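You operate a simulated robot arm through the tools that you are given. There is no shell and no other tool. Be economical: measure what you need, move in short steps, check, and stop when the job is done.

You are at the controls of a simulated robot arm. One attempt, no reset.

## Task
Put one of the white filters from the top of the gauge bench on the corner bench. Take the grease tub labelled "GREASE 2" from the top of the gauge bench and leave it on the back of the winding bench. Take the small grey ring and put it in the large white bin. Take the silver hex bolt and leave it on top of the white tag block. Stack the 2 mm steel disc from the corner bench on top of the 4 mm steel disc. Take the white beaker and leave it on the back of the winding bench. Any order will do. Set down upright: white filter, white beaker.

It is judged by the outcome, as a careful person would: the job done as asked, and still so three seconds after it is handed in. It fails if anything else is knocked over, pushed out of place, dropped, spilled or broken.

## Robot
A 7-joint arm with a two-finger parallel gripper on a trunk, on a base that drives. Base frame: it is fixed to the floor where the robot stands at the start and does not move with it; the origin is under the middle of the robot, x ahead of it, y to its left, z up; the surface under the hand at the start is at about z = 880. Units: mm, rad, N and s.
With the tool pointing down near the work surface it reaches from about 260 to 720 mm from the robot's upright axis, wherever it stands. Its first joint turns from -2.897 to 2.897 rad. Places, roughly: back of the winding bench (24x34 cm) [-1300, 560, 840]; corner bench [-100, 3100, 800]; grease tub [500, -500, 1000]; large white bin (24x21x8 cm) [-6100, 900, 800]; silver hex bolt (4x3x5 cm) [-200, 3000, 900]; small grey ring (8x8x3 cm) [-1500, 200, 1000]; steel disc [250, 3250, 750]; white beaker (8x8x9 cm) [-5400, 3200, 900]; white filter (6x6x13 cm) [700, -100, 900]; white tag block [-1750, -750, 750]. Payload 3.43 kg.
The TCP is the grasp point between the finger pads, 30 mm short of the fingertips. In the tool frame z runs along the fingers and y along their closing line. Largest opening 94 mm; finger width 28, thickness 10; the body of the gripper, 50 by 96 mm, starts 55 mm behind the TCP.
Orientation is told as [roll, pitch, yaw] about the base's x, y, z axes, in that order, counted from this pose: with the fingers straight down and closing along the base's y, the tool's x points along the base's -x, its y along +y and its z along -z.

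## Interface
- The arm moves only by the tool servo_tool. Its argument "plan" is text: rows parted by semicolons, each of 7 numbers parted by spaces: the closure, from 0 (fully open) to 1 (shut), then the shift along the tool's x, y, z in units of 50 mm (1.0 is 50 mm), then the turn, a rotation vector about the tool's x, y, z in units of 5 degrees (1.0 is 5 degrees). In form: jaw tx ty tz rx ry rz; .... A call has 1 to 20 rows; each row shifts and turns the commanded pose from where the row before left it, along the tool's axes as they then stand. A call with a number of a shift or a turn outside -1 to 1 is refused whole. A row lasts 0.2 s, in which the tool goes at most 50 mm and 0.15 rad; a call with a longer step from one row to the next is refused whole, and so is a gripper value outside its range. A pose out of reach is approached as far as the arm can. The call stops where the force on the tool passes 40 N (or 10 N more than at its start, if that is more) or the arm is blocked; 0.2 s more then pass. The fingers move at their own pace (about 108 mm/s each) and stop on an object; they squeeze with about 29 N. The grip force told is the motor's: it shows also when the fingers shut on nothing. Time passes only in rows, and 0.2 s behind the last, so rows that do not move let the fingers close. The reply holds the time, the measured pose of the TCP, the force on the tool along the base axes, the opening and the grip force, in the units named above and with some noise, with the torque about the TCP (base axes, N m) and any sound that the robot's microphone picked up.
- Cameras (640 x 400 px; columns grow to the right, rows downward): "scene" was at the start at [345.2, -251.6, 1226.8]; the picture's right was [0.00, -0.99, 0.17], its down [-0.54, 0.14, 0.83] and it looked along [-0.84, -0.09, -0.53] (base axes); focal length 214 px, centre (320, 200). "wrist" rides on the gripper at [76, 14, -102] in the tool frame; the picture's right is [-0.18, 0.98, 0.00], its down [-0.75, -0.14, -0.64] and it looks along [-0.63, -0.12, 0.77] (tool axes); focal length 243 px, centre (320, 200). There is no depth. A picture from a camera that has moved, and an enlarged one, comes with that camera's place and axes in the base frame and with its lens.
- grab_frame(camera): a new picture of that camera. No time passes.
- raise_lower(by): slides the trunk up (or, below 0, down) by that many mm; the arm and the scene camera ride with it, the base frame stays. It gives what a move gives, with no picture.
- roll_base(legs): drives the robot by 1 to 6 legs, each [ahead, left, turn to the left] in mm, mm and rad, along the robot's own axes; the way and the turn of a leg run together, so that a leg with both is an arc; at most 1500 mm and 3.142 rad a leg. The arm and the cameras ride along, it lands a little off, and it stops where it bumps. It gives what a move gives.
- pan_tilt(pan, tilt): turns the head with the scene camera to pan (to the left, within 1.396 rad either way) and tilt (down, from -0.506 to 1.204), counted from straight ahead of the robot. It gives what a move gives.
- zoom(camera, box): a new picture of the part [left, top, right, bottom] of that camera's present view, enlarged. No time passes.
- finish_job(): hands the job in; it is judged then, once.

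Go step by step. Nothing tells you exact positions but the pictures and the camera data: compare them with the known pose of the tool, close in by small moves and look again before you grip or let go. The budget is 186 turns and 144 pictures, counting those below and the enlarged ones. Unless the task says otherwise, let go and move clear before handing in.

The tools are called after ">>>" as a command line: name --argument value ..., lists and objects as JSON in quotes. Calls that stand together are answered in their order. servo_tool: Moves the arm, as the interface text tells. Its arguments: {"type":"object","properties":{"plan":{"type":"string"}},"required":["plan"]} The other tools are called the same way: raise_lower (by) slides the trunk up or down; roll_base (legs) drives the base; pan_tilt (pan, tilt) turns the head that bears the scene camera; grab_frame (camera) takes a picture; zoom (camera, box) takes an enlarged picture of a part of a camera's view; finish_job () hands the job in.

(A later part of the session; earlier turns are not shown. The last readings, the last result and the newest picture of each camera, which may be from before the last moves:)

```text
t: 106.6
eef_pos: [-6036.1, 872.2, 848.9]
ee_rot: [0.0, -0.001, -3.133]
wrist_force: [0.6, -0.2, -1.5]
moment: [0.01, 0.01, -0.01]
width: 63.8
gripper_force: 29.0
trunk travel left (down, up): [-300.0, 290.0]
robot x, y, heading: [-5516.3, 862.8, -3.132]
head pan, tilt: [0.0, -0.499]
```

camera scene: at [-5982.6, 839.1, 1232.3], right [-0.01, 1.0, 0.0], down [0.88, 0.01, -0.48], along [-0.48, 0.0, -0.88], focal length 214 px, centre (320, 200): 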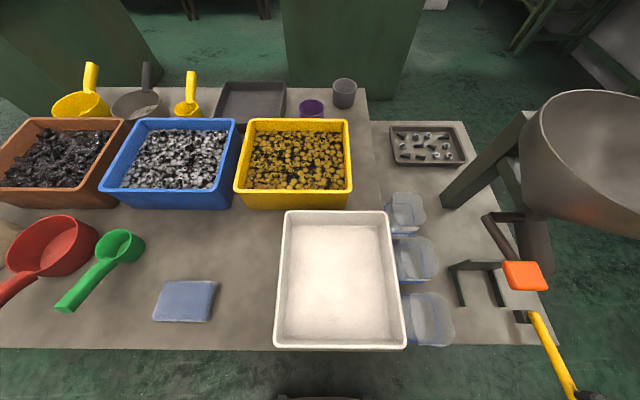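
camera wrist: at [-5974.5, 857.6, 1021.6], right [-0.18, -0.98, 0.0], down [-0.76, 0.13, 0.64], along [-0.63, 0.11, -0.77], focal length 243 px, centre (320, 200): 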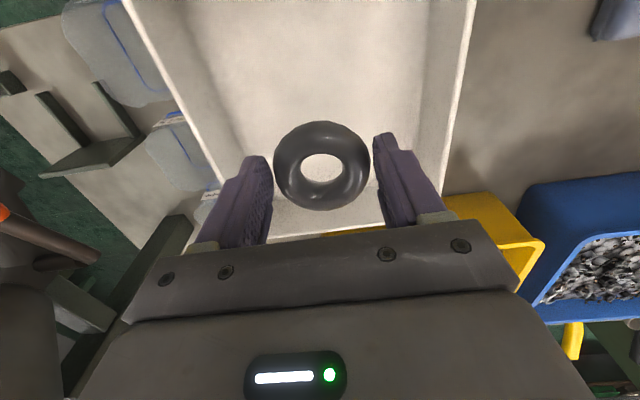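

>>> servo_tool --plan "1 0 0 0.12 0 0 0; 1 0 0 0.12 0 0 0; 1 0 0 0.1 0 0 0; 1 0 0 0 0 0 0"

>>> grab_frame --camera "wrist"

```text
t: 107.6
eef_pos: [-6036.4, 873.0, 831.9]
ee_rot: [-0.001, -0.001, -3.132]
wrist_force: [-0.8, 0.5, -0.6]
moment: [0.03, 0.0, -0.01]
width: 63.6
gripper_force: 28.9
trunk travel left (down, up): [-300.0, 290.0]
robot x, y, heading: [-5517.5, 860.8, -3.131]
head pan, tilt: [0.0, -0.499]
```

```text
105 pictures are left
camera wrist: at [-5959.7, 857.3, 934.6], right [-0.18, -0.98, 0.0], down [-0.75, 0.13, 0.64], along [-0.63, 0.11, -0.77], focal length 243 px, centre (320, 200)
```

wrist: 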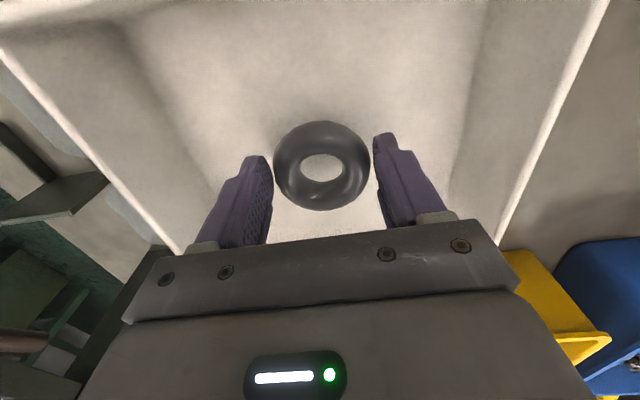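

>>> servo_tool --plan "1 0 0 0.08 0 0 0; 1 0 0 0.08 0 0 0; 1 0 0 0 0 0 0"

```text
t: 108.4
eef_pos: [-6036.0, 871.7, 823.1]
ee_rot: [0.0, 0.001, -3.133]
wrist_force: [-0.3, -0.3, 0.0]
moment: [0.0, 0.02, -0.01]
width: 63.5
gripper_force: 29.1
trunk travel left (down, up): [-300.0, 290.0]
robot x, y, heading: [-5513.8, 861.8, -3.131]
head pan, tilt: [0.0, -0.499]
```

>>> servo_tool --plan "1 0 0 0.08 0 0 0; 1 0 0 0.08 0 0 0; 1 0 0 0.08 0 0 0; 1 0 0 0 0 0 0"

```text
t: 109.4
eef_pos: [-6036.2, 871.3, 812.8]
ee_rot: [0.002, 0.001, -3.131]
wrist_force: [-1.4, -0.6, -0.9]
moment: [0.02, -0.01, 0.02]
width: 63.7
gripper_force: 29.1
trunk travel left (down, up): [-300.0, 290.0]
robot x, y, heading: [-5515.6, 865.1, -3.135]
head pan, tilt: [0.0, -0.499]
```

>>> grab_frame --camera "wrist"

```text
104 pictures are left
camera wrist: at [-5959.7, 857.5, 914.3], right [-0.18, -0.98, 0.0], down [-0.75, 0.13, 0.64], along [-0.63, 0.11, -0.77], focal length 243 px, centre (320, 200)
```

wrist: 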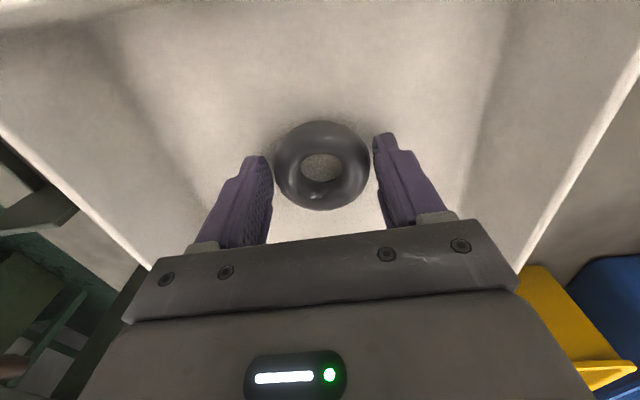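

>>> servo_tool --plan "1 0 0 0.07 0 0 0; 1 0 0 0.07 0 0 0; 1 0 0 0 0 0 0"

```text
t: 110.2
eef_pos: [-6035.8, 873.1, 806.5]
ee_rot: [0.0, -0.001, -3.132]
wrist_force: [1.0, -0.9, 19.7]
moment: [-0.02, -0.11, 0.03]
width: 63.6
gripper_force: 28.9
trunk travel left (down, up): [-300.0, 290.0]
robot x, y, heading: [-5518.0, 859.3, -3.135]
head pan, tilt: [0.0, -0.499]
```

Contact with the bin floor. Release, rise, and retract.

>>> servo_tool --plan "1 0 0 -0.04 0 0 0; 0 0 0 0 0 0 0; 0 0 0 0 0 0 0; 0 0 0 0 0 0 0; 0 0 0 -0.5 0 0 0; 0 0 0 -1 0 0 0; 0 0 0 -1 0 0 0; 0 0 0 -1 0 0 0; 0 0 0 -1 0 0 0; 0 0 0 -1 0 0 0; 0 0 0 -1 0 0 0; 0 0 0 -1 0 0 0; 0 1 0 0 0 0 0; 0 1 0 0 0 0 0; 0 1 0 0 0 0 0; 0 1 0 0 0 0 0; 0 0 0 0 0 0 0; 0 0 0 0 0 0 0"

>>> grab_frame --camera "scene"

```text
t: 114.0
eef_pos: [-5835.9, 874.3, 1182.2]
ee_rot: [-0.001, 0.001, -3.133]
wrist_force: [0.3, 0.4, -0.3]
moment: [0.02, -0.01, -0.01]
width: 94.0
gripper_force: 0.0
trunk travel left (down, up): [-300.0, 290.0]
robot x, y, heading: [-5513.7, 861.7, -3.131]
head pan, tilt: [0.0, -0.499]
```

```text
103 pictures are left
camera scene: at [-5982.6, 871.0, 1246.3], right [-0.01, 1.0, 0.0], down [0.88, 0.01, -0.48], along [-0.48, 0.0, -0.88], focal length 214 px, centre (320, 200)
```

scene: 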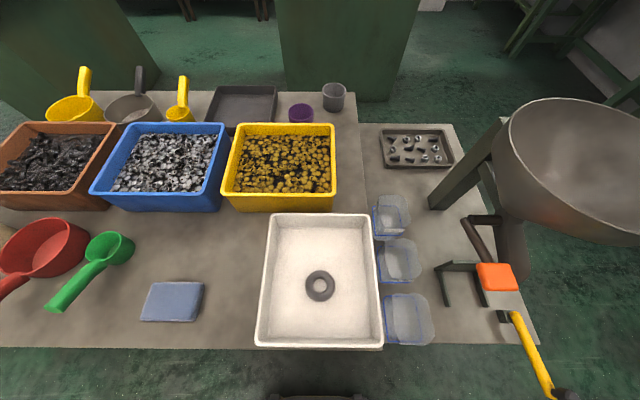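

Ring is in the bin. Next the white beaker near (-5400, 3200). Drive back to y≈2000 and face +y.

>>> roll_base --legs '[[-150, 0, 0], [0, -1200, 0], [0, 0, -1.581]]'

>>> grab_frame --camera "scene"

```text
t: 124.9
eef_pos: [-5364.7, 2376.7, 1183.1]
ee_rot: [0.001, -0.001, 1.573]
wrist_force: [0.1, 0.6, 0.7]
moment: [-0.03, 0.01, 0.0]
width: 94.0
gripper_force: 0.0
trunk travel left (down, up): [-300.0, 290.0]
robot x, y, heading: [-5382.8, 2057.9, 1.575]
head pan, tilt: [0.0, -0.499]
```

```text
102 pictures are left
camera scene: at [-5362.6, 2525.5, 1246.2], right [1.0, 0.0, 0.0], down [0.0, -0.88, -0.48], along [0.0, 0.48, -0.88], focal length 214 px, centre (320, 200)
```

scene: 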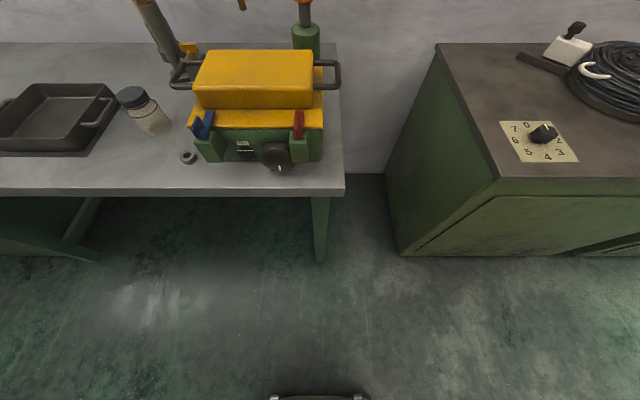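

No beaker visible yet. I'll move a bit closer and left for a better look.

>>> roll_base --legs '[[250, 350, 0]]'

>>> grab_frame --camera "scene"

```text
t: 127.5
eef_pos: [-5716.2, 2623.0, 1182.1]
ee_rot: [-0.001, 0.001, 1.574]
wrist_force: [-0.6, 0.3, -0.3]
moment: [0.0, 0.02, 0.02]
width: 93.9
gripper_force: 0.1
trunk travel left (down, up): [-300.0, 290.0]
robot x, y, heading: [-5730.1, 2302.1, 1.577]
head pan, tilt: [0.0, -0.499]
```

```text
101 pictures are left
camera scene: at [-5713.5, 2772.7, 1246.1], right [1.0, 0.0, 0.0], down [0.0, -0.88, -0.48], along [0.0, 0.48, -0.88], focal length 214 px, centre (320, 200)
```

scene: 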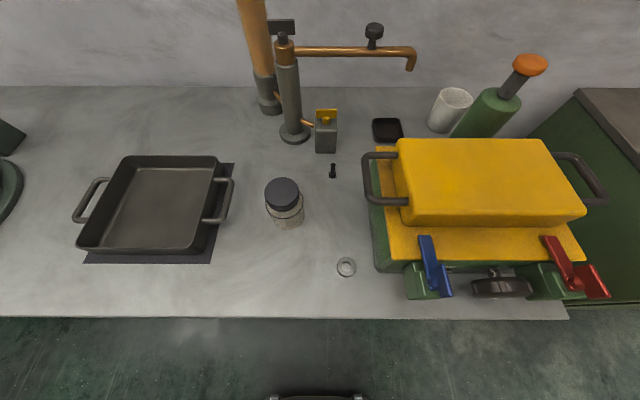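

The white beaker is behind the yellow press, beside a green cylinder. Zoom in.

>>> zoom --camera "scene" --box '[360, 40, 600, 190]'

```text
2.67 times, centred on (480, 115) of scene
camera zoom: at [-5713.5, 2772.7, 1246.1], right [1.0, 0.0, 0.0], down [0.0, -0.88, -0.48], along [0.0, 0.48, -0.88], focal length 572 px, centre (-107, 427)
```

zoom: 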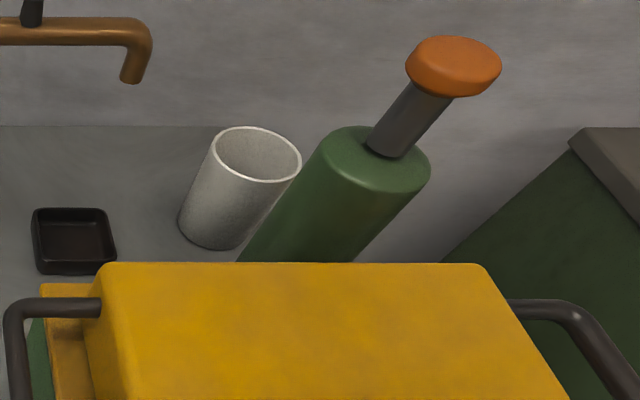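

Beaker est. (-5403, 3210), bench z≈845, rim ≈935; a green cylinder stands ~100 mm to its right, so I'll grip along y. Drive to (-5403, 2540) first.

>>> roll_base --legs '[[0, -325, 0], [230, 0, 0]]'

>>> servo_tool --plan "0 0 0 0 0 0 1; 0 0 0 0 0 0 1; 0 0 0 0 0 0 1; 0 0 0 0 0 0 1; 0 0 0 0 0 0 1; 0 0 0 0 0 0 1; 0 0 0 0 0 0 1; 0 0 0 0 0 0 1; 0 0 0 0 0 0 1; 0 0 0 0 0 0 1; 0 0 0 0 0 0 1; 0 0 0 0 0 0 1; 0 0 0 0 0 0 1; 0 0 0 0 0 0 1; 0 0 0 0 0 0 1; 0 0 0 0 0 0 1; 0 0 0 0 0 0 1; 0 0 0 0 0 0 1; 0 0 0 0 0 0 0"

>>> grab_frame --camera "wrist"

>>> grab_frame --camera "scene"

```text
t: 131.0
eef_pos: [-5388.9, 2854.6, 1182.1]
ee_rot: [0.0, 0.004, 1.573]
wrist_force: [1.0, -0.4, 0.0]
moment: [-0.02, 0.0, -0.01]
width: 93.8
gripper_force: 0.1
trunk travel left (down, up): [-300.0, 290.0]
robot x, y, heading: [-5404.8, 2531.7, 1.571]
head pan, tilt: [0.0, -0.499]
```

```text
t: 135.0
eef_pos: [-5388.9, 2853.6, 1182.0]
ee_rot: [-0.002, 0.0, 0.001]
wrist_force: [-0.9, -0.7, -0.2]
moment: [0.03, 0.01, 0.04]
width: 94.1
gripper_force: 0.0
trunk travel left (down, up): [-300.0, 290.0]
robot x, y, heading: [-5402.3, 2535.8, 1.578]
head pan, tilt: [0.0, -0.499]
```

```text
99 pictures are left
camera wrist: at [-5465.0, 2867.0, 1285.2], right [0.18, 0.98, 0.0], down [0.75, -0.14, 0.64], along [0.63, -0.12, -0.77], focal length 243 px, centre (320, 200)
```

wrist: 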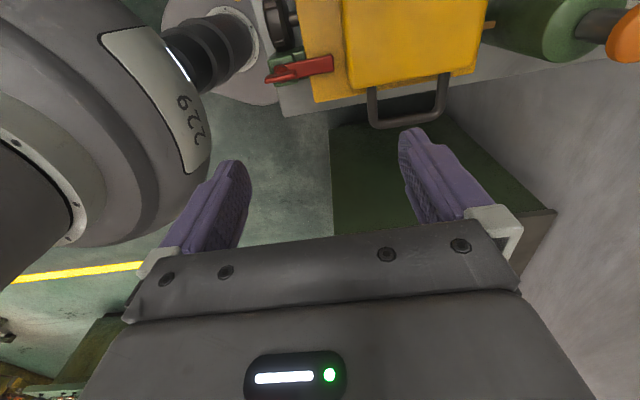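

```text
98 pictures are left
camera scene: at [-5236.2, 2852.6, 1246.3], right [0.0, -1.0, 0.0], down [-0.88, 0.0, -0.48], along [0.48, 0.0, -0.88], focal length 214 px, centre (320, 200)
```

scene: 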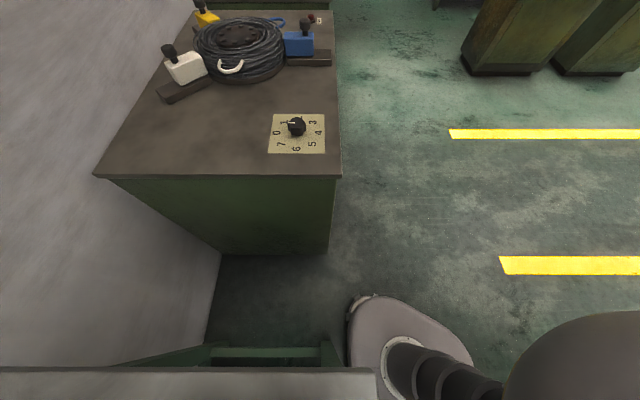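

Extend toward the beaker at height and look down.

>>> servo_tool --plan "0 0 1 0 0 0 0; 0 0 1 0 0 0 0; 0 0 1 0 0 0 0; 0 0 1 0 0 0 0; 0 0 1 0 0 0 0; 0 0 1 0 0 0 0; 0 0 0 0 0 0 0; 0 0 0 0 0 0 0"

>>> grab_frame --camera "wrist"

>>> pan_tilt --pan 0 --tilt 0.5

>>> grab_frame --camera "scene"

```text
t: 136.8
eef_pos: [-5390.9, 3154.8, 1182.1]
ee_rot: [0.0, 0.0, 0.005]
wrist_force: [0.4, -0.7, 0.7]
moment: [0.02, -0.02, 0.01]
width: 94.0
gripper_force: 0.1
trunk travel left (down, up): [-300.0, 290.0]
robot x, y, heading: [-5402.6, 2532.4, 1.57]
head pan, tilt: [0.0, -0.499]
```

```text
97 pictures are left
camera wrist: at [-5466.4, 3167.4, 1284.7], right [0.18, 0.98, 0.0], down [0.75, -0.14, 0.64], along [0.63, -0.12, -0.77], focal length 243 px, centre (320, 200)
```

wrist: 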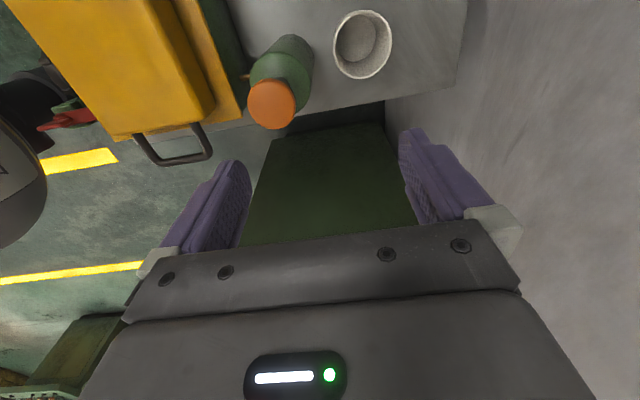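

```text
t: 138.1
eef_pos: [-5390.1, 3154.5, 1182.1]
ee_rot: [0.001, 0.0, 0.002]
wrist_force: [-1.3, -0.2, -0.8]
moment: [0.0, 0.01, 0.0]
width: 94.1
gripper_force: 0.1
trunk travel left (down, up): [-300.0, 290.0]
robot x, y, heading: [-5401.5, 2537.1, 1.571]
head pan, tilt: [0.0, 0.499]
```

```text
96 pictures are left
camera scene: at [-5323.7, 3152.7, 1222.1], right [0.0, -1.0, 0.0], down [-0.88, 0.0, 0.48], along [-0.48, 0.0, -0.88], focal length 214 px, centre (320, 200)
```

scene: 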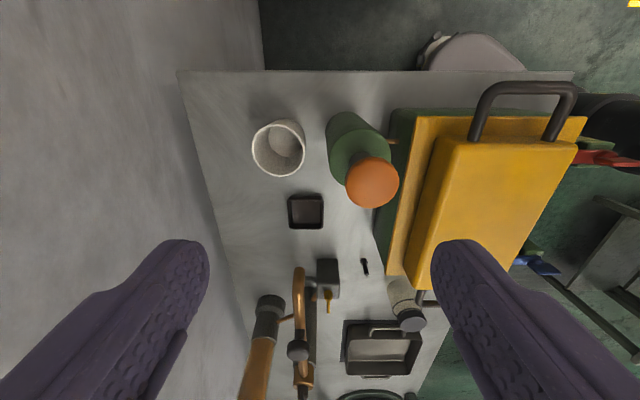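

Beaker rim at (-5406, 3208); the cylinder with knob (z≈1060) is right in front of it at y≈3105. I'll yaw to -30°, grip near the rim, descending carefully.

>>> servo_tool --plan "0 0 0 0 0 0 1; 0 0 0 0 0 0 1; 0 0 0 0 0 0 1; 0 0 0 0 0 0 1; 0 0 0 0 0 0 1; 0 0 0 0 0 0 1; 0 0.4 0.39 0 0 0 0; 0 0.4 0.39 0 0 0 0; 0 0 0 0.8 0 0 0; 0 0 0 0.8 0 0 0; 0 0 0 0 0 0 0; 0 0 0 0 0 0 0"

>>> grab_frame --camera "wrist"

>>> grab_frame --camera "scene"

```text
t: 140.7
eef_pos: [-5404.5, 3207.9, 1102.0]
ee_rot: [0.0, -0.002, -0.522]
wrist_force: [0.0, 0.1, 0.6]
moment: [-0.02, 0.01, 0.0]
width: 94.2
gripper_force: 0.0
trunk travel left (down, up): [-300.0, 290.0]
robot x, y, heading: [-5407.3, 2534.7, 1.573]
head pan, tilt: [0.0, 0.499]
```

```text
95 pictures are left
camera wrist: at [-5463.3, 3256.8, 1204.4], right [0.65, 0.76, 0.0], down [0.58, -0.5, 0.64], along [0.49, -0.42, -0.77], focal length 243 px, centre (320, 200)
```

wrist: 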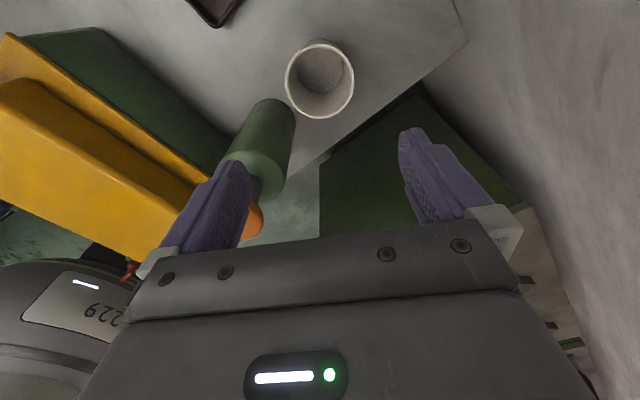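

```text
94 pictures are left
camera scene: at [-5346.4, 3174.3, 1141.7], right [-0.5, -0.87, 0.0], down [-0.76, 0.44, 0.48], along [-0.42, 0.24, -0.88], focal length 214 px, centre (320, 200)
```

scene: 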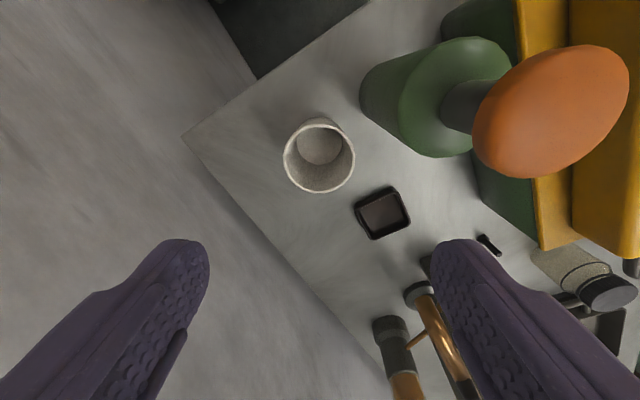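

Refined rim: (-5409, 3210, z≈913). To keep the wrist clear of the knob, I'll lean the tool 25° about its closing axis (top away from the knob), then descend partway.

>>> servo_tool --plan "0 0.1 0 0 0 -1 0; 0 0 0 0 0 -1 0; 0 0 0 0 0 -1 0; 0 0 0 0 0 -1 0; 0 0 0 0 0 -1 0; 0 0.35 0 0.755 0 0 0; 0 0.35 0 0.755 0 0 0; 0 0 0 0 0 0 0; 0 0 0 0 0 0 0"

>>> grab_frame --camera "wrist"

>>> grab_frame --camera "scene"

```text
t: 142.7
eef_pos: [-5407.8, 3210.7, 1017.6]
ee_rot: [0.0, -0.436, -0.522]
wrist_force: [-0.3, 0.1, 0.4]
moment: [0.0, -0.02, 0.0]
width: 94.0
gripper_force: 0.0
trunk travel left (down, up): [-300.0, 290.0]
robot x, y, heading: [-5400.2, 2536.6, 1.572]
head pan, tilt: [0.0, 0.499]
```

```text
93 pictures are left
camera wrist: at [-5498.5, 3278.1, 1079.6], right [0.63, 0.77, 0.08], down [0.29, -0.33, 0.9], along [0.72, -0.55, -0.43], focal length 243 px, centre (320, 200)
```

wrist: 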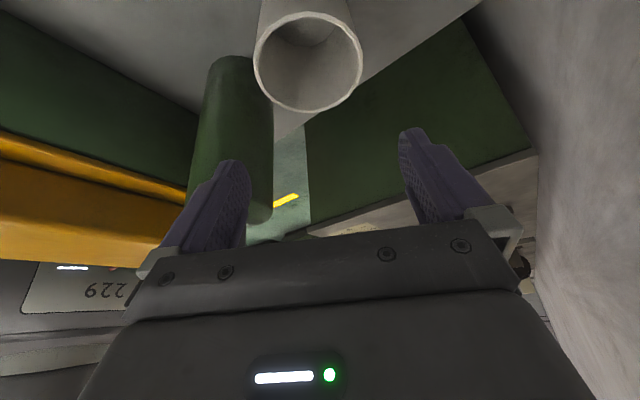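

```text
92 pictures are left
camera scene: at [-5369.8, 3188.8, 1082.0], right [-0.5, -0.87, 0.0], down [-0.87, 0.5, 0.06], along [-0.05, 0.03, -1.0], focal length 214 px, centre (320, 200)
```

scene: 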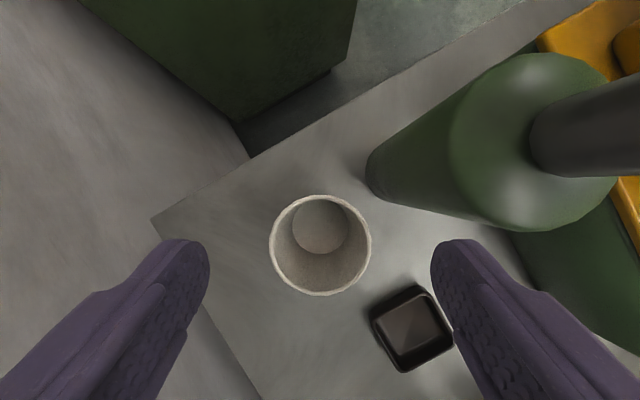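

Aligned over the beaker. Descend ~100 mm to straddle the rim.

>>> servo_tool --plan "0 0.211 0 0.453 0 0 0; 0 0.211 0 0.453 0 0 0; 0 0.211 0 0.453 0 0 0; 0 0.211 0 0.453 0 0 0; 0 0 0 0 0 0 0; 0 0 0 0 0 0 0"

>>> grab_frame --camera "wrist"

>>> grab_frame --camera "scene"

```text
t: 143.9
eef_pos: [-5413.3, 3199.6, 925.2]
ee_rot: [0.008, -0.429, -0.519]
wrist_force: [-1.3, 9.6, 2.9]
moment: [0.0, 0.05, -0.16]
width: 90.4
gripper_force: 0.0
out of reach, approached as far as the arm can: row 2, 3, 4
trunk travel left (down, up): [-300.0, 290.0]
robot x, y, heading: [-5405.0, 2533.7, 1.579]
head pan, tilt: [0.0, 0.499]
stopped in row 6: the force on the tool passed its limit at 41 N (the readings are from after the stop); the commanded pose is now the measured one
```

```text
91 pictures are left
camera wrist: at [-5502.5, 3265.5, 987.1], right [0.63, 0.77, 0.08], down [0.29, -0.33, 0.9], along [0.72, -0.54, -0.44], focal length 243 px, centre (320, 200)
```

wrist: 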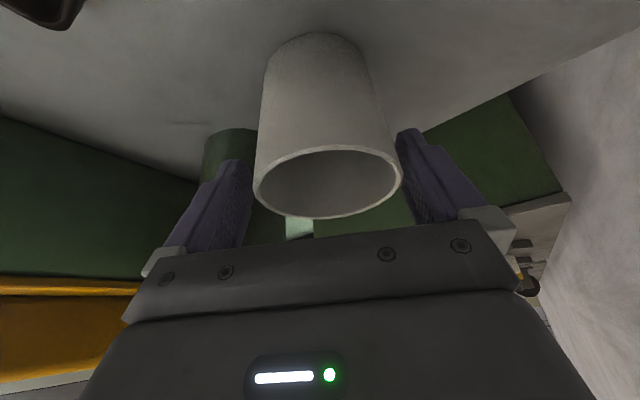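

```text
90 pictures are left
camera scene: at [-5373.3, 3176.8, 988.1], right [-0.49, -0.87, -0.01], down [-0.87, 0.49, 0.07], along [-0.06, 0.04, -1.0], focal length 214 px, centre (320, 200)
```

scene: 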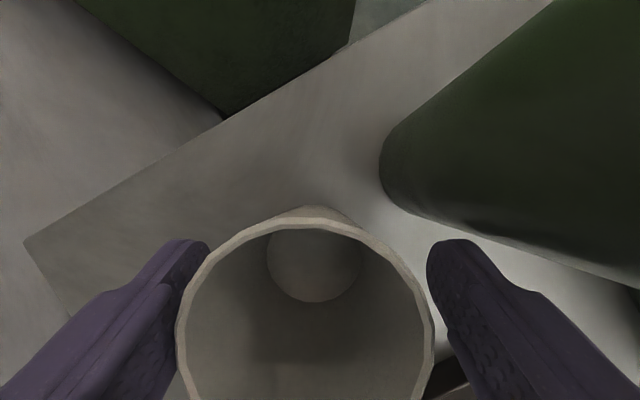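

Arm hit its reach limit and one finger touches the beaker lightly; it still stands between the pads. I'll close gently here; the pads will centre it.

>>> servo_tool --plan "0.3 0 0 0 0 0 0; 0.6 0 0 0 0 0 0; 1 0 0 0 0 0 0; 1 0 0 0 0 0 0"

>>> grab_frame --camera "wrist"

```text
t: 144.9
eef_pos: [-5412.6, 3197.8, 925.2]
ee_rot: [0.005, -0.432, -0.52]
wrist_force: [-0.1, -0.3, 0.6]
moment: [0.0, 0.01, 0.01]
width: 72.9
gripper_force: 29.1
trunk travel left (down, up): [-300.0, 290.0]
robot x, y, heading: [-5403.7, 2533.1, 1.575]
head pan, tilt: [0.0, 0.499]
```

```text
89 pictures are left
camera wrist: at [-5502.1, 3264.0, 986.5], right [0.63, 0.77, 0.08], down [0.29, -0.33, 0.9], along [0.72, -0.54, -0.43], focal length 243 px, centre (320, 200)
```

wrist: 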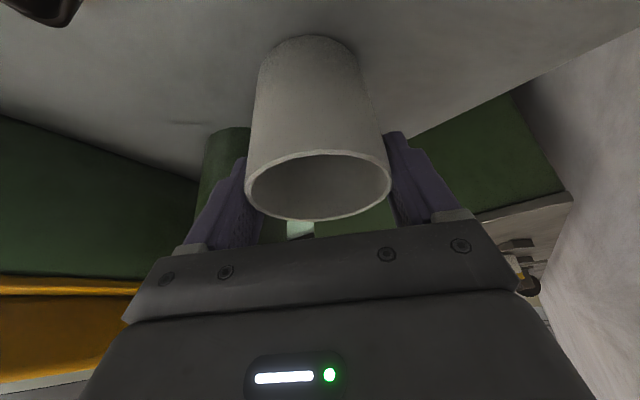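

Beaker gripped. Lift straight up, then raise the trunk to clear the knob.

>>> servo_tool --plan "1 -0.1 0 -0.2 0 0 0; 1 -0.2 0 -0.44 0 0 0; 1 -0.355 0 -0.761 0 0 0; 1 -0.355 0 -0.761 0 0 0; 1 -0.355 0 -0.761 0 0 0; 1 -0.355 0 -0.761 0 0 0; 1 0 0 0 0 0 0"

>>> raise_lower --by 180

>>> grab_frame --camera "scene"

```text
t: 146.5
eef_pos: [-5415.2, 3220.2, 1126.1]
ee_rot: [0.005, -0.432, -0.521]
wrist_force: [0.2, -0.1, -0.7]
moment: [0.03, -0.04, 0.0]
width: 73.1
gripper_force: 29.4
out of reach, approached as far as the arm can: row 2, 3, 4, 5
trunk travel left (down, up): [-300.0, 290.0]
robot x, y, heading: [-5403.0, 2536.2, 1.574]
head pan, tilt: [0.0, 0.499]
```

```text
t: 148.5
eef_pos: [-5414.9, 3219.8, 1304.3]
ee_rot: [0.003, -0.432, -0.519]
wrist_force: [0.5, 0.1, -0.4]
moment: [0.04, -0.01, 0.01]
width: 72.9
gripper_force: 29.3
trunk travel left (down, up): [-480.0, 110.0]
robot x, y, heading: [-5404.4, 2536.1, 1.578]
head pan, tilt: [0.0, 0.499]
```

```text
88 pictures are left
camera scene: at [-5375.6, 3197.2, 1367.5], right [-0.5, -0.87, 0.0], down [-0.87, 0.49, 0.07], along [-0.06, 0.04, -1.0], focal length 214 px, centre (320, 200)
```

scene: 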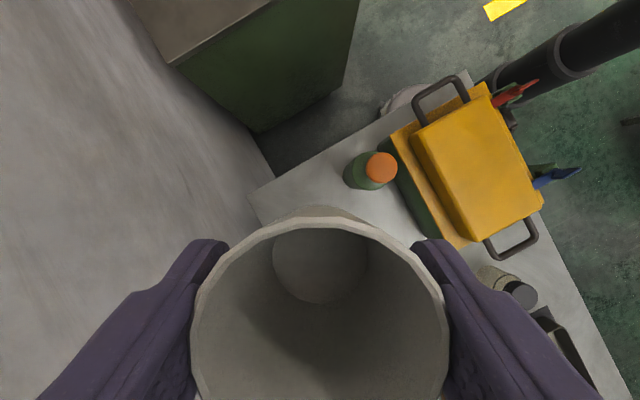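

Beaker lifted clear; everything else in place. Back off and tuck the arm.

>>> roll_base --legs '[[-500, 0, 0]]'

>>> servo_tool --plan "1 -0.408 -0.78 0.19 0 0 0; 1 -0.408 -0.78 0.19 0 0 0; 1 -0.408 -0.78 0.19 0 0 0; 1 -0.408 -0.78 0.19 0 0 0; 1 -0.408 -0.78 0.19 0 0 0; 1 -0.408 -0.78 0.19 0 0 0; 1 -0.408 -0.78 0.19 0 0 0; 1 0 0 0 0 0 0; 1 0 0 0 0 0 0"

>>> roll_base --legs '[[0, 0, 1.568]]'

```text
t: 151.5
eef_pos: [-5413.2, 2717.5, 1305.6]
ee_rot: [0.006, -0.43, -0.519]
wrist_force: [0.0, 0.6, 0.1]
moment: [0.01, 0.01, -0.01]
width: 73.0
gripper_force: 29.2
trunk travel left (down, up): [-480.0, 110.0]
robot x, y, heading: [-5402.6, 2035.3, 1.571]
head pan, tilt: [0.0, 0.499]
```

```text
t: 153.5
eef_pos: [-5411.2, 2719.0, 1306.3]
ee_rot: [0.004, -0.433, -0.518]
wrist_force: [0.6, 0.1, -1.9]
moment: [0.0, 0.0, 0.02]
width: 72.8
gripper_force: 29.0
out of reach, approached as far as the arm can: row 1, 2, 3, 4, 5, 6, 7
trunk travel left (down, up): [-480.0, 110.0]
robot x, y, heading: [-5400.9, 2031.4, 1.575]
head pan, tilt: [0.0, 0.499]
```

```text
t: 157.7
eef_pos: [-6085.5, 2018.8, 1305.0]
ee_rot: [0.004, -0.431, 1.057]
wrist_force: [-0.2, 0.1, -0.7]
moment: [0.03, 0.01, -0.02]
width: 72.9
gripper_force: 29.1
trunk travel left (down, up): [-480.0, 110.0]
robot x, y, heading: [-5402.3, 2035.3, -3.13]
head pan, tilt: [0.0, 0.499]
```

The arm seems stuck on a joint limit with this yaw. I'll yaw back about the vertical (beaker stays upright) and then retract.

>>> servo_tool --plan "1 0 0 0 -0.4226 0 -0.906; 1 0 0 0 -0.4226 0 -0.906; 1 0 0 0 -0.4226 0 -0.906; 1 0 0 0 -0.4226 0 -0.906; 1 0 0 0 -0.4226 0 -0.906; 1 0 0 0 -0.4226 0 -0.906; 1 0 0 0 0 0 0; 1 0 0 0 0 0 0"

```text
t: 159.5
eef_pos: [-6125.0, 2012.2, 1306.3]
ee_rot: [0.006, -0.434, 1.581]
wrist_force: [-0.5, 0.0, -0.6]
moment: [0.01, 0.01, -0.01]
width: 73.0
gripper_force: 29.7
out of reach, approached as far as the arm can: row 1, 2, 3, 4, 5, 6
trunk travel left (down, up): [-480.0, 110.0]
robot x, y, heading: [-5400.2, 2036.2, -3.135]
head pan, tilt: [0.0, 0.499]
```

>>> servo_tool --plan "1 0 -0.8 0 0 0 0; 1 0 -0.8 0 0 0 0; 1 0 -0.8 0 0 0 0; 1 0 0 0 0 0 0"

```text
t: 160.5
eef_pos: [-6123.8, 1998.9, 1307.8]
ee_rot: [0.004, -0.433, 1.579]
wrist_force: [-0.3, -0.9, -1.3]
moment: [-0.02, 0.0, -0.04]
width: 72.9
gripper_force: 29.1
out of reach, approached as far as the arm can: row 1, 2, 3
trunk travel left (down, up): [-480.0, 110.0]
robot x, y, heading: [-5398.3, 2038.2, -3.13]
head pan, tilt: [0.0, 0.499]
```

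>>> servo_tool --plan "1 0 0 0 -0.4226 0 -0.906; 1 0 0 0 -0.4226 0 -0.906; 1 0 0 0 -0.4226 0 -0.906; 1 0 0 0 -0.4226 0 -0.906; 1 0 0 0 -0.4226 0 -0.906; 1 0 0 0 -0.4226 0 -0.906; 1 0 0 0 -0.4226 0 -0.906; 1 0 0 0 -0.4226 0 -0.906; 1 0 0 0 0 0 0; 1 0 0 0 0 0 0"

```text
t: 162.7
eef_pos: [-6181.0, 1989.7, 1310.0]
ee_rot: [0.005, -0.438, 2.278]
wrist_force: [-0.7, 0.1, 0.0]
moment: [-0.04, 0.02, -0.03]
width: 72.8
gripper_force: 29.4
out of reach, approached as far as the arm can: row 1, 2, 3, 4, 5, 6, 7, 8
trunk travel left (down, up): [-480.0, 110.0]
robot x, y, heading: [-5401.6, 2030.0, -3.129]
head pan, tilt: [0.0, 0.499]
```

The arm is stretched near its singular pose. I'll command a longer inward pull.

>>> servo_tool --plan "1 0.471 -0.608 -0.22 0 0 0; 1 0.471 -0.608 -0.22 0 0 0; 1 0.471 -0.608 -0.22 0 0 0; 1 0.471 -0.608 -0.22 0 0 0; 1 0.471 -0.608 -0.22 0 0 0; 1 0.471 -0.608 -0.22 0 0 0; 1 0.471 -0.608 -0.22 0 0 0; 1 0.471 -0.608 -0.22 0 0 0; 1 0 0 0 0 0 0; 1 0 0 0 0 0 0; 1 0 0 0 0 0 0; 1 0 0 0 0 0 0"

```text
t: 165.3
eef_pos: [-6174.2, 1949.9, 1319.3]
ee_rot: [0.007, -0.437, 2.28]
wrist_force: [-0.3, -0.2, -0.7]
moment: [0.0, 0.02, 0.06]
width: 72.7
gripper_force: 29.0
out of reach, approached as far as the arm can: row 1, 2, 3, 4, 5, 6, 7, 8
trunk travel left (down, up): [-480.0, 110.0]
robot x, y, heading: [-5400.4, 2032.5, -3.13]
head pan, tilt: [0.0, 0.499]
```

>>> servo_tool --plan "1 0.34 0 0.72 0 0 0; 1 0.34 0 0.72 0 0 0; 1 0.34 0 0.72 0 0 0; 1 0.34 0 0.72 0 0 0; 1 0 0 0 0 0 0; 1 0 0 0 0 0 0"

```text
t: 166.7
eef_pos: [-6163.4, 1950.7, 1161.6]
ee_rot: [0.005, -0.438, 2.279]
wrist_force: [-1.1, -0.4, -0.3]
moment: [-0.03, 0.01, -0.04]
width: 72.8
gripper_force: 29.4
out of reach, approached as far as the arm can: row 4
trunk travel left (down, up): [-480.0, 110.0]
robot x, y, heading: [-5406.4, 2030.4, -3.135]
head pan, tilt: [0.0, 0.499]
```

Downward motion works. Retry inward now.

>>> servo_tool --plan "1 0.471 -0.608 -0.22 0 0 0; 1 0.471 -0.608 -0.22 0 0 0; 1 0 0 0 0 0 0; 1 0 0 0 0 0 0"

```text
t: 167.7
eef_pos: [-6158.3, 1935.0, 1151.4]
ee_rot: [0.005, -0.437, 2.278]
wrist_force: [-0.3, -1.1, -0.8]
moment: [-0.02, -0.03, -0.01]
width: 72.9
gripper_force: 29.0
out of reach, approached as far as the arm can: row 1, 2
trunk travel left (down, up): [-480.0, 110.0]
robot x, y, heading: [-5403.2, 2035.7, -3.133]
head pan, tilt: [0.0, 0.499]
```

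>>> servo_tool --plan "1 0.385 -0.061 0.703 0 0 0; 1 0.385 -0.061 0.703 0 0 0; 1 0.385 -0.061 0.703 0 0 0; 1 0.385 -0.061 0.703 0 0 0; 1 -0.291 -0.061 -0.747 0 0 0; 1 -0.291 -0.061 -0.747 0 0 0; 1 -0.291 -0.061 -0.747 0 0 0; 1 -0.291 -0.061 -0.747 0 0 0; 1 0.385 -0.061 0.703 0 0 0; 1 0.385 -0.061 0.703 0 0 0; 1 0.385 -0.061 0.703 0 0 0; 1 0.385 -0.061 0.703 0 0 0; 1 0 0 0 0 0 0; 1 0 0 0 0 0 0"

```text
t: 170.7
eef_pos: [-6109.0, 1940.9, 997.4]
ee_rot: [0.005, -0.438, 2.277]
wrist_force: [-0.2, 0.5, -0.5]
moment: [-0.03, -0.02, 0.0]
width: 72.6
gripper_force: 29.1
out of reach, approached as far as the arm can: row 1, 2, 3, 4, 5, 6, 7, 8, 10, 11, 12
trunk travel left (down, up): [-480.0, 110.0]
robot x, y, heading: [-5398.7, 2034.4, -3.134]
head pan, tilt: [0.0, 0.499]
```

>>> servo_tool --plan "1 0.3 -0.39 -0.14 0 0 0; 1 0.3 -0.39 -0.14 0 0 0; 1 0.3 -0.39 -0.14 0 0 0; 1 0 0 0 0 0 0; 1 0 0 0 0 0 0"

```text
t: 171.9
eef_pos: [-6031.9, 1942.2, 997.6]
ee_rot: [0.008, -0.438, 2.278]
wrist_force: [-0.3, 0.2, -1.1]
moment: [0.02, -0.04, 0.02]
width: 72.6
gripper_force: 29.4
trunk travel left (down, up): [-480.0, 110.0]
robot x, y, heading: [-5401.8, 2033.6, -3.128]
head pan, tilt: [0.0, 0.499]
```

Unstuck. Continue tucking in.

>>> servo_tool --plan "1 0.471 -0.608 -0.22 0 0 0; 1 0.471 -0.608 -0.22 0 0 0; 1 0.471 -0.608 -0.22 0 0 0; 1 0.471 -0.608 -0.22 0 0 0; 1 0.471 -0.608 -0.22 0 0 0; 1 0.471 -0.608 -0.22 0 0 0; 1 0 0 0 0 0 0; 1 -0.34 0 -0.72 0 0 0; 1 -0.34 0 -0.72 0 0 0; 1 0 0 0 0 0 0; 1 0 0 0 0 0 0"

>>> grab_frame --camera "wrist"

```text
t: 174.3
eef_pos: [-5793.0, 1942.7, 1077.3]
ee_rot: [0.006, -0.438, 2.278]
wrist_force: [0.5, -0.5, -0.4]
moment: [-0.01, -0.01, -0.01]
width: 72.8
gripper_force: 29.6
trunk travel left (down, up): [-480.0, 110.0]
robot x, y, heading: [-5400.9, 2033.4, -3.133]
head pan, tilt: [0.0, 0.499]
```

```text
87 pictures are left
camera wrist: at [-5730.0, 1847.5, 1137.9], right [-0.85, -0.51, 0.08], down [-0.16, 0.41, 0.9], along [-0.5, 0.76, -0.43], focal length 243 px, centre (320, 200)
```

wrist: 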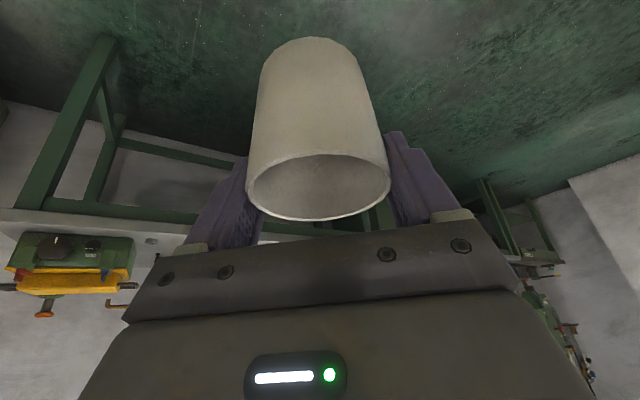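

Beaker secure. Drive back along the aisle to the winding bench.

>>> roll_base --legs '[[-1500, 0, -0.008], [-1500, 0, 0], [-1500, 0, 0], [-240, 0, 0], [0, 1490, 0]]'

>>> pan_tilt --pan 0 --tilt -0.5

>>> grab_frame --camera "scene"

```text
t: 204.1
eef_pos: [-1057.8, 459.7, 1077.2]
ee_rot: [0.005, -0.439, 2.269]
wrist_force: [0.6, -0.4, -0.8]
moment: [-0.01, -0.01, -0.02]
width: 72.7
gripper_force: 28.5
trunk travel left (down, up): [-480.0, 110.0]
robot x, y, heading: [-663.2, 548.9, -3.139]
head pan, tilt: [0.0, 0.499]
```

```text
t: 205.4
eef_pos: [-1056.7, 460.5, 1077.1]
ee_rot: [0.004, -0.438, 2.272]
wrist_force: [-0.3, -0.3, -0.1]
moment: [0.0, 0.0, 0.0]
width: 72.5
gripper_force: 29.2
trunk travel left (down, up): [-480.0, 110.0]
robot x, y, heading: [-663.2, 545.7, -3.141]
head pan, tilt: [0.0, -0.499]
```

```text
86 pictures are left
camera scene: at [-1124.7, 542.2, 1198.3], right [0.76, 0.65, -0.01], down [0.38, -0.46, -0.81], along [-0.52, 0.61, -0.59], focal length 214 px, centre (320, 200)
```

scene: 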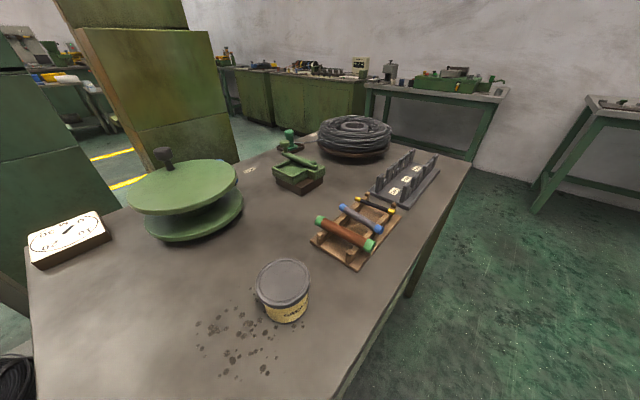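

Good overview; tub fine. Move ahead and bring the beaker over (-1290, 490), above the table.

>>> roll_base --legs '[[110, 0, 0]]'

>>> servo_tool --plan "1 -0.4625 0.373 0.2155 0 0 0; 1 -0.4625 0.373 0.2155 0 0 0; 1 -0.4625 0.373 0.2155 0 0 0; 1 -0.4625 0.373 0.2155 0 0 0; 1 0.33 0 0.707 0 0 0; 1 0.33 0 0.707 0 0 0; 1 0.26 0 0.56 0 0 0; 1 0 0 0 0 0 0; 1 0 0 0 0 0 0"

>>> grab_frame --camera "wrist"

```text
t: 206.6
eef_pos: [-1169.0, 459.9, 1075.3]
ee_rot: [0.005, -0.436, 2.267]
wrist_force: [-1.3, 0.5, -1.1]
moment: [-0.01, -0.01, -0.02]
width: 72.7
gripper_force: 29.0
trunk travel left (down, up): [-480.0, 110.0]
robot x, y, heading: [-770.1, 547.8, -3.141]
head pan, tilt: [0.0, -0.499]
```

```text
t: 208.6
eef_pos: [-1291.9, 489.4, 967.9]
ee_rot: [0.004, -0.437, 2.27]
wrist_force: [0.3, -0.1, -1.0]
moment: [0.03, 0.02, 0.01]
width: 72.9
gripper_force: 28.8
trunk travel left (down, up): [-480.0, 110.0]
robot x, y, heading: [-773.8, 548.9, -3.14]
head pan, tilt: [0.0, -0.499]
```

```text
85 pictures are left
camera wrist: at [-1229.7, 393.5, 1028.9], right [-0.86, -0.51, 0.08], down [-0.15, 0.41, 0.9], along [-0.49, 0.76, -0.43], focal length 243 px, centre (320, 200)
```

wrist: 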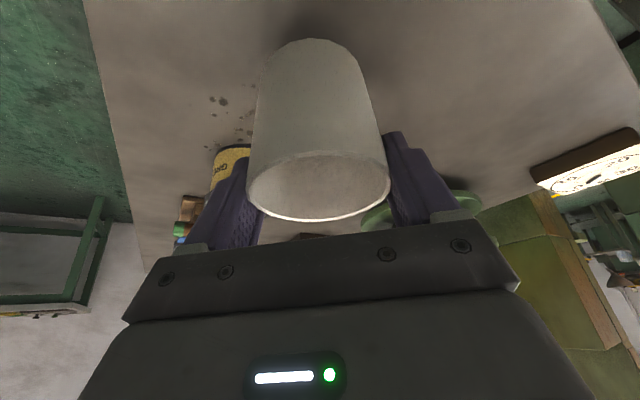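

Lower slowly to contact.

>>> servo_tool --plan "1 0.07 0 0.15 0 0 0; 1 0.07 0 0.15 0 0 0; 1 0.04 0 0.09 0 0 0; 1 0.025 0 0.054 0 0 0; 1 0 0 0 0 0 0"

```text
t: 209.8
eef_pos: [-1290.3, 489.3, 944.4]
ee_rot: [0.007, -0.438, 2.27]
wrist_force: [0.0, -0.3, 0.0]
moment: [0.03, 0.0, -0.01]
width: 72.5
gripper_force: 29.1
trunk travel left (down, up): [-480.0, 110.0]
robot x, y, heading: [-775.0, 546.4, -3.133]
head pan, tilt: [0.0, -0.499]
```

>>> servo_tool --plan "1 0.025 0 0.054 0 0 0; 1 0.025 0 0.054 0 0 0; 1 0.025 0 0.054 0 0 0; 1 0 0 0 0 0 0"

```text
t: 210.8
eef_pos: [-1289.8, 490.5, 934.9]
ee_rot: [0.007, -0.437, 2.271]
wrist_force: [0.6, -0.2, -0.9]
moment: [0.0, 0.01, 0.0]
width: 72.7
gripper_force: 28.8
trunk travel left (down, up): [-480.0, 110.0]
robot x, y, heading: [-776.3, 550.9, -3.139]
head pan, tilt: [0.0, -0.499]
```

>>> servo_tool --plan "1 0.025 0 0.054 0 0 0; 1 0.025 0 0.054 0 0 0; 1 0.025 0 0.054 0 0 0; 1 0 0 0 0 0 0"

>>> grab_frame --camera "wrist"

```text
t: 211.8
eef_pos: [-1290.4, 490.2, 925.8]
ee_rot: [0.006, -0.438, 2.271]
wrist_force: [-0.9, -0.3, 0.9]
moment: [0.01, 0.0, 0.0]
width: 72.8
gripper_force: 29.1
trunk travel left (down, up): [-480.0, 110.0]
robot x, y, heading: [-774.9, 547.8, -3.138]
head pan, tilt: [0.0, -0.499]
```

```text
84 pictures are left
camera wrist: at [-1229.1, 394.2, 986.8], right [-0.86, -0.51, 0.08], down [-0.15, 0.41, 0.9], along [-0.49, 0.76, -0.43], focal length 243 px, centre (320, 200)
```

wrist: 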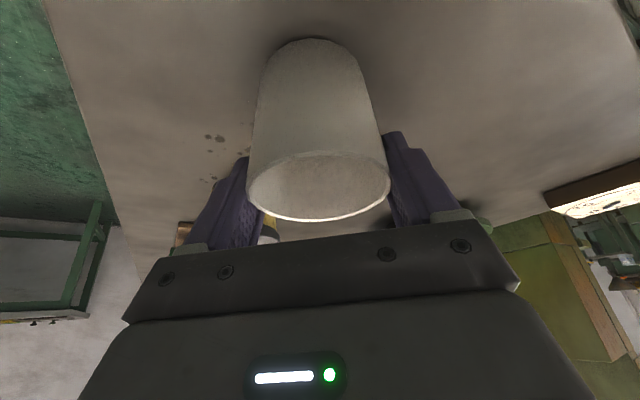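

>>> servo_tool --plan "1 0.025 0 0.054 0 0 0; 1 0.02 0 0.045 0 0 0; 1 0 0 0 0 0 0"

```text
t: 212.6
eef_pos: [-1291.9, 489.6, 921.8]
ee_rot: [0.009, -0.44, 2.268]
wrist_force: [-8.1, -2.6, 24.8]
moment: [-0.01, 0.07, 0.01]
width: 72.8
gripper_force: 29.3
trunk travel left (down, up): [-480.0, 110.0]
robot x, y, heading: [-776.2, 549.6, -3.138]
head pan, tilt: [0.0, -0.499]
```

Contact. Release and retreat straight up, then tuck.

>>> servo_tool --plan "1 -0.01 0 -0.022 0 0 0; 0.6 0 0 0 0 0 0; 0 0 0 0 0 0 0; 0 0 0 0 0 0 0; 0 -0.17 0 -0.36 0 0 0; 0 -0.34 0 -0.72 0 0 0; 0 -0.34 0 -0.72 0 0 0; 0 -0.34 0 -0.72 0 0 0; 0 -0.34 0 -0.72 0 0 0; 0 -0.34 0 -0.72 0 0 0; 0 0 0 0 0 0 0; 0 0 0 0 0 0 0"

>>> grab_frame --camera "wrist"

```text
t: 215.2
eef_pos: [-1291.6, 492.1, 1141.3]
ee_rot: [0.005, -0.438, 2.269]
wrist_force: [0.3, -0.2, -0.4]
moment: [-0.02, 0.03, -0.01]
width: 94.2
gripper_force: 0.0
trunk travel left (down, up): [-480.0, 110.0]
robot x, y, heading: [-773.7, 543.6, -3.137]
head pan, tilt: [0.0, -0.499]
```

```text
83 pictures are left
camera wrist: at [-1228.6, 395.5, 1201.3], right [-0.86, -0.51, 0.08], down [-0.15, 0.41, 0.9], along [-0.49, 0.76, -0.43], focal length 243 px, centre (320, 200)
```

wrist: 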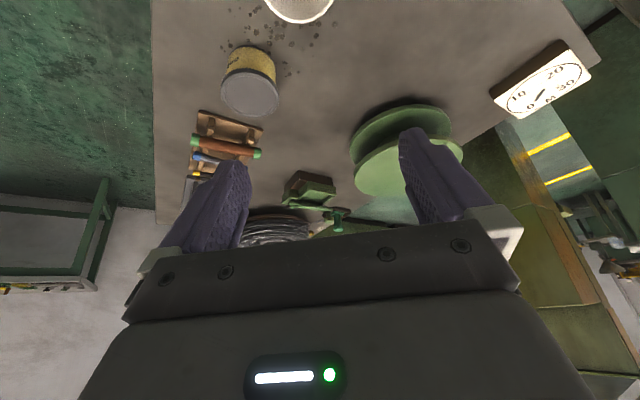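

Beaker stands. Un-lean, restore yaw, retract, and lower trunk back.

>>> servo_tool --plan "0 0 0 0 0 1 0; 0 0 0 0 0 1 0; 0 0 0 0 0 1 0; 0 0 0 0 0 1 0; 0 0 0 0 0 1 0; 0 0 0 0 0 0 -1; 0 0 0 0 0 0 -1; 0 0 0 0 0 0 -1; 0 0 0 0 0 0 -1; 0 0 0 0 0 0 -1; 0 0 0 0 0 0 -1; 0 0 0 0 0 0 -1; 0 0 0 0 0 0 -1; 0 0 0 0 0 0 -1; 0 0 0 0 0 0 -1; 0 0.9 0 0 0 0 0; 0 0.9 0 0 0 0 0; 0 0.9 0 0 0 0 0; 0 0.9 0 0 0 0 0; 0 0 0 0 0 0 0"

>>> roll_base --legs '[[-200, 0, 0]]'

>>> grab_frame --camera "scene"

```text
t: 219.4
eef_pos: [-1110.3, 492.2, 1140.2]
ee_rot: [0.001, -0.004, -3.138]
wrist_force: [-0.4, 0.0, 0.4]
moment: [0.03, -0.01, -0.01]
width: 94.2
gripper_force: 0.0
trunk travel left (down, up): [-480.0, 110.0]
robot x, y, heading: [-773.8, 549.4, -3.139]
head pan, tilt: [0.0, -0.499]
```

```text
t: 221.0
eef_pos: [-906.1, 493.3, 1139.8]
ee_rot: [0.002, -0.008, -3.139]
wrist_force: [-0.4, 0.3, -0.2]
moment: [0.01, 0.02, 0.02]
width: 93.9
gripper_force: 0.1
trunk travel left (down, up): [-480.0, 110.0]
robot x, y, heading: [-570.4, 547.7, -3.145]
head pan, tilt: [0.0, -0.499]
```

```text
82 pictures are left
camera scene: at [-1054.2, 491.1, 1205.0], right [0.0, 1.0, 0.0], down [0.88, 0.0, -0.48], along [-0.48, 0.0, -0.88], focal length 214 px, centre (320, 200)
```

scene: 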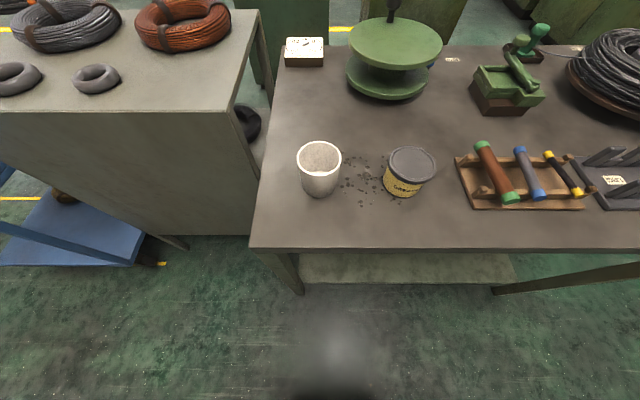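

Both items placed properly. Now go to the gauge bench for a filter: normalise arm/trunk, turn around and drive.

>>> servo_tool --plan "0 0 0 -1 0 0 0; 0 0 0 -1 0 0 0; 0 0 0 -1 0 0 0; 0 0 0 -1 0 0 0; 0 0 0 -0.4 0 0 0; 0 0 0 0 0 0 0"

>>> raise_lower --by -180

>>> roll_base --legs '[[0, 0, 3.142], [300, -610, 0], [270, 0, 0]]'

>>> grab_frame --camera "scene"

```text
t: 222.4
eef_pos: [-907.7, 494.5, 1359.2]
ee_rot: [0.001, -0.006, -3.138]
wrist_force: [-1.2, -0.1, -0.2]
moment: [0.0, 0.05, -0.02]
width: 94.0
gripper_force: 0.0
trunk travel left (down, up): [-480.0, 110.0]
robot x, y, heading: [-574.7, 545.2, -3.139]
head pan, tilt: [0.0, -0.499]
```

```text
t: 224.4
eef_pos: [-906.7, 492.7, 1180.0]
ee_rot: [0.0, -0.006, -3.14]
wrist_force: [-0.3, 0.0, -0.1]
moment: [-0.01, 0.0, 0.0]
width: 94.2
gripper_force: 0.1
trunk travel left (down, up): [-300.0, 290.0]
robot x, y, heading: [-574.7, 547.4, -3.146]
head pan, tilt: [0.0, -0.499]
```

```text
refused: 3.142 is not a number from -3.14159 to 3.14159
```

```text
81 pictures are left
camera scene: at [-1053.8, 491.7, 1244.1], right [0.0, 1.0, 0.0], down [0.88, 0.0, -0.48], along [-0.48, 0.0, -0.88], focal length 214 px, centre (320, 200)
```

scene: 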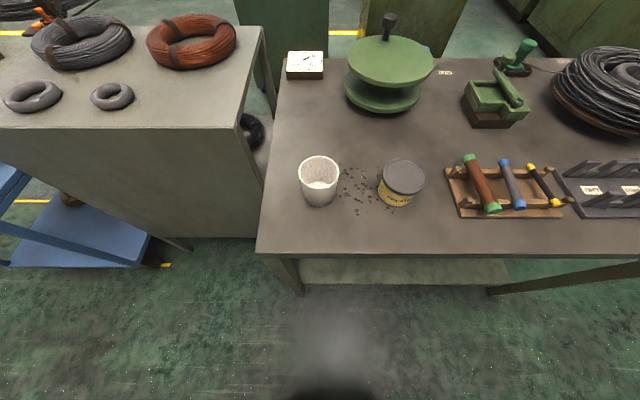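

>>> roll_base --legs '[[0, 0, 3.141], [300, -610, 0], [270, 0, 0]]'

>>> grab_frame --camera "scene"

```text
t: 237.0
eef_pos: [330.5, -16.6, 1178.9]
ee_rot: [0.001, -0.005, -0.008]
wrist_force: [0.1, 0.2, 0.2]
moment: [-0.01, 0.03, 0.0]
width: 94.0
gripper_force: 0.0
trunk travel left (down, up): [-300.0, 290.0]
robot x, y, heading: [-4.4, -67.5, -0.013]
head pan, tilt: [0.0, -0.499]
```

```text
80 pictures are left
camera scene: at [483.0, -19.8, 1243.6], right [-0.01, -1.0, 0.0], down [-0.88, 0.01, -0.48], along [0.48, 0.0, -0.88], focal length 214 px, centre (320, 200)
```

scene: 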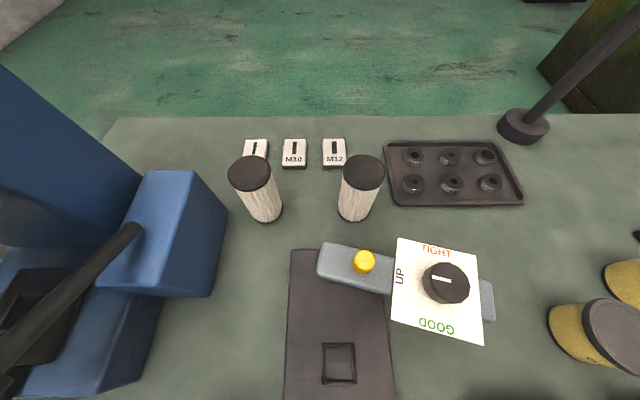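

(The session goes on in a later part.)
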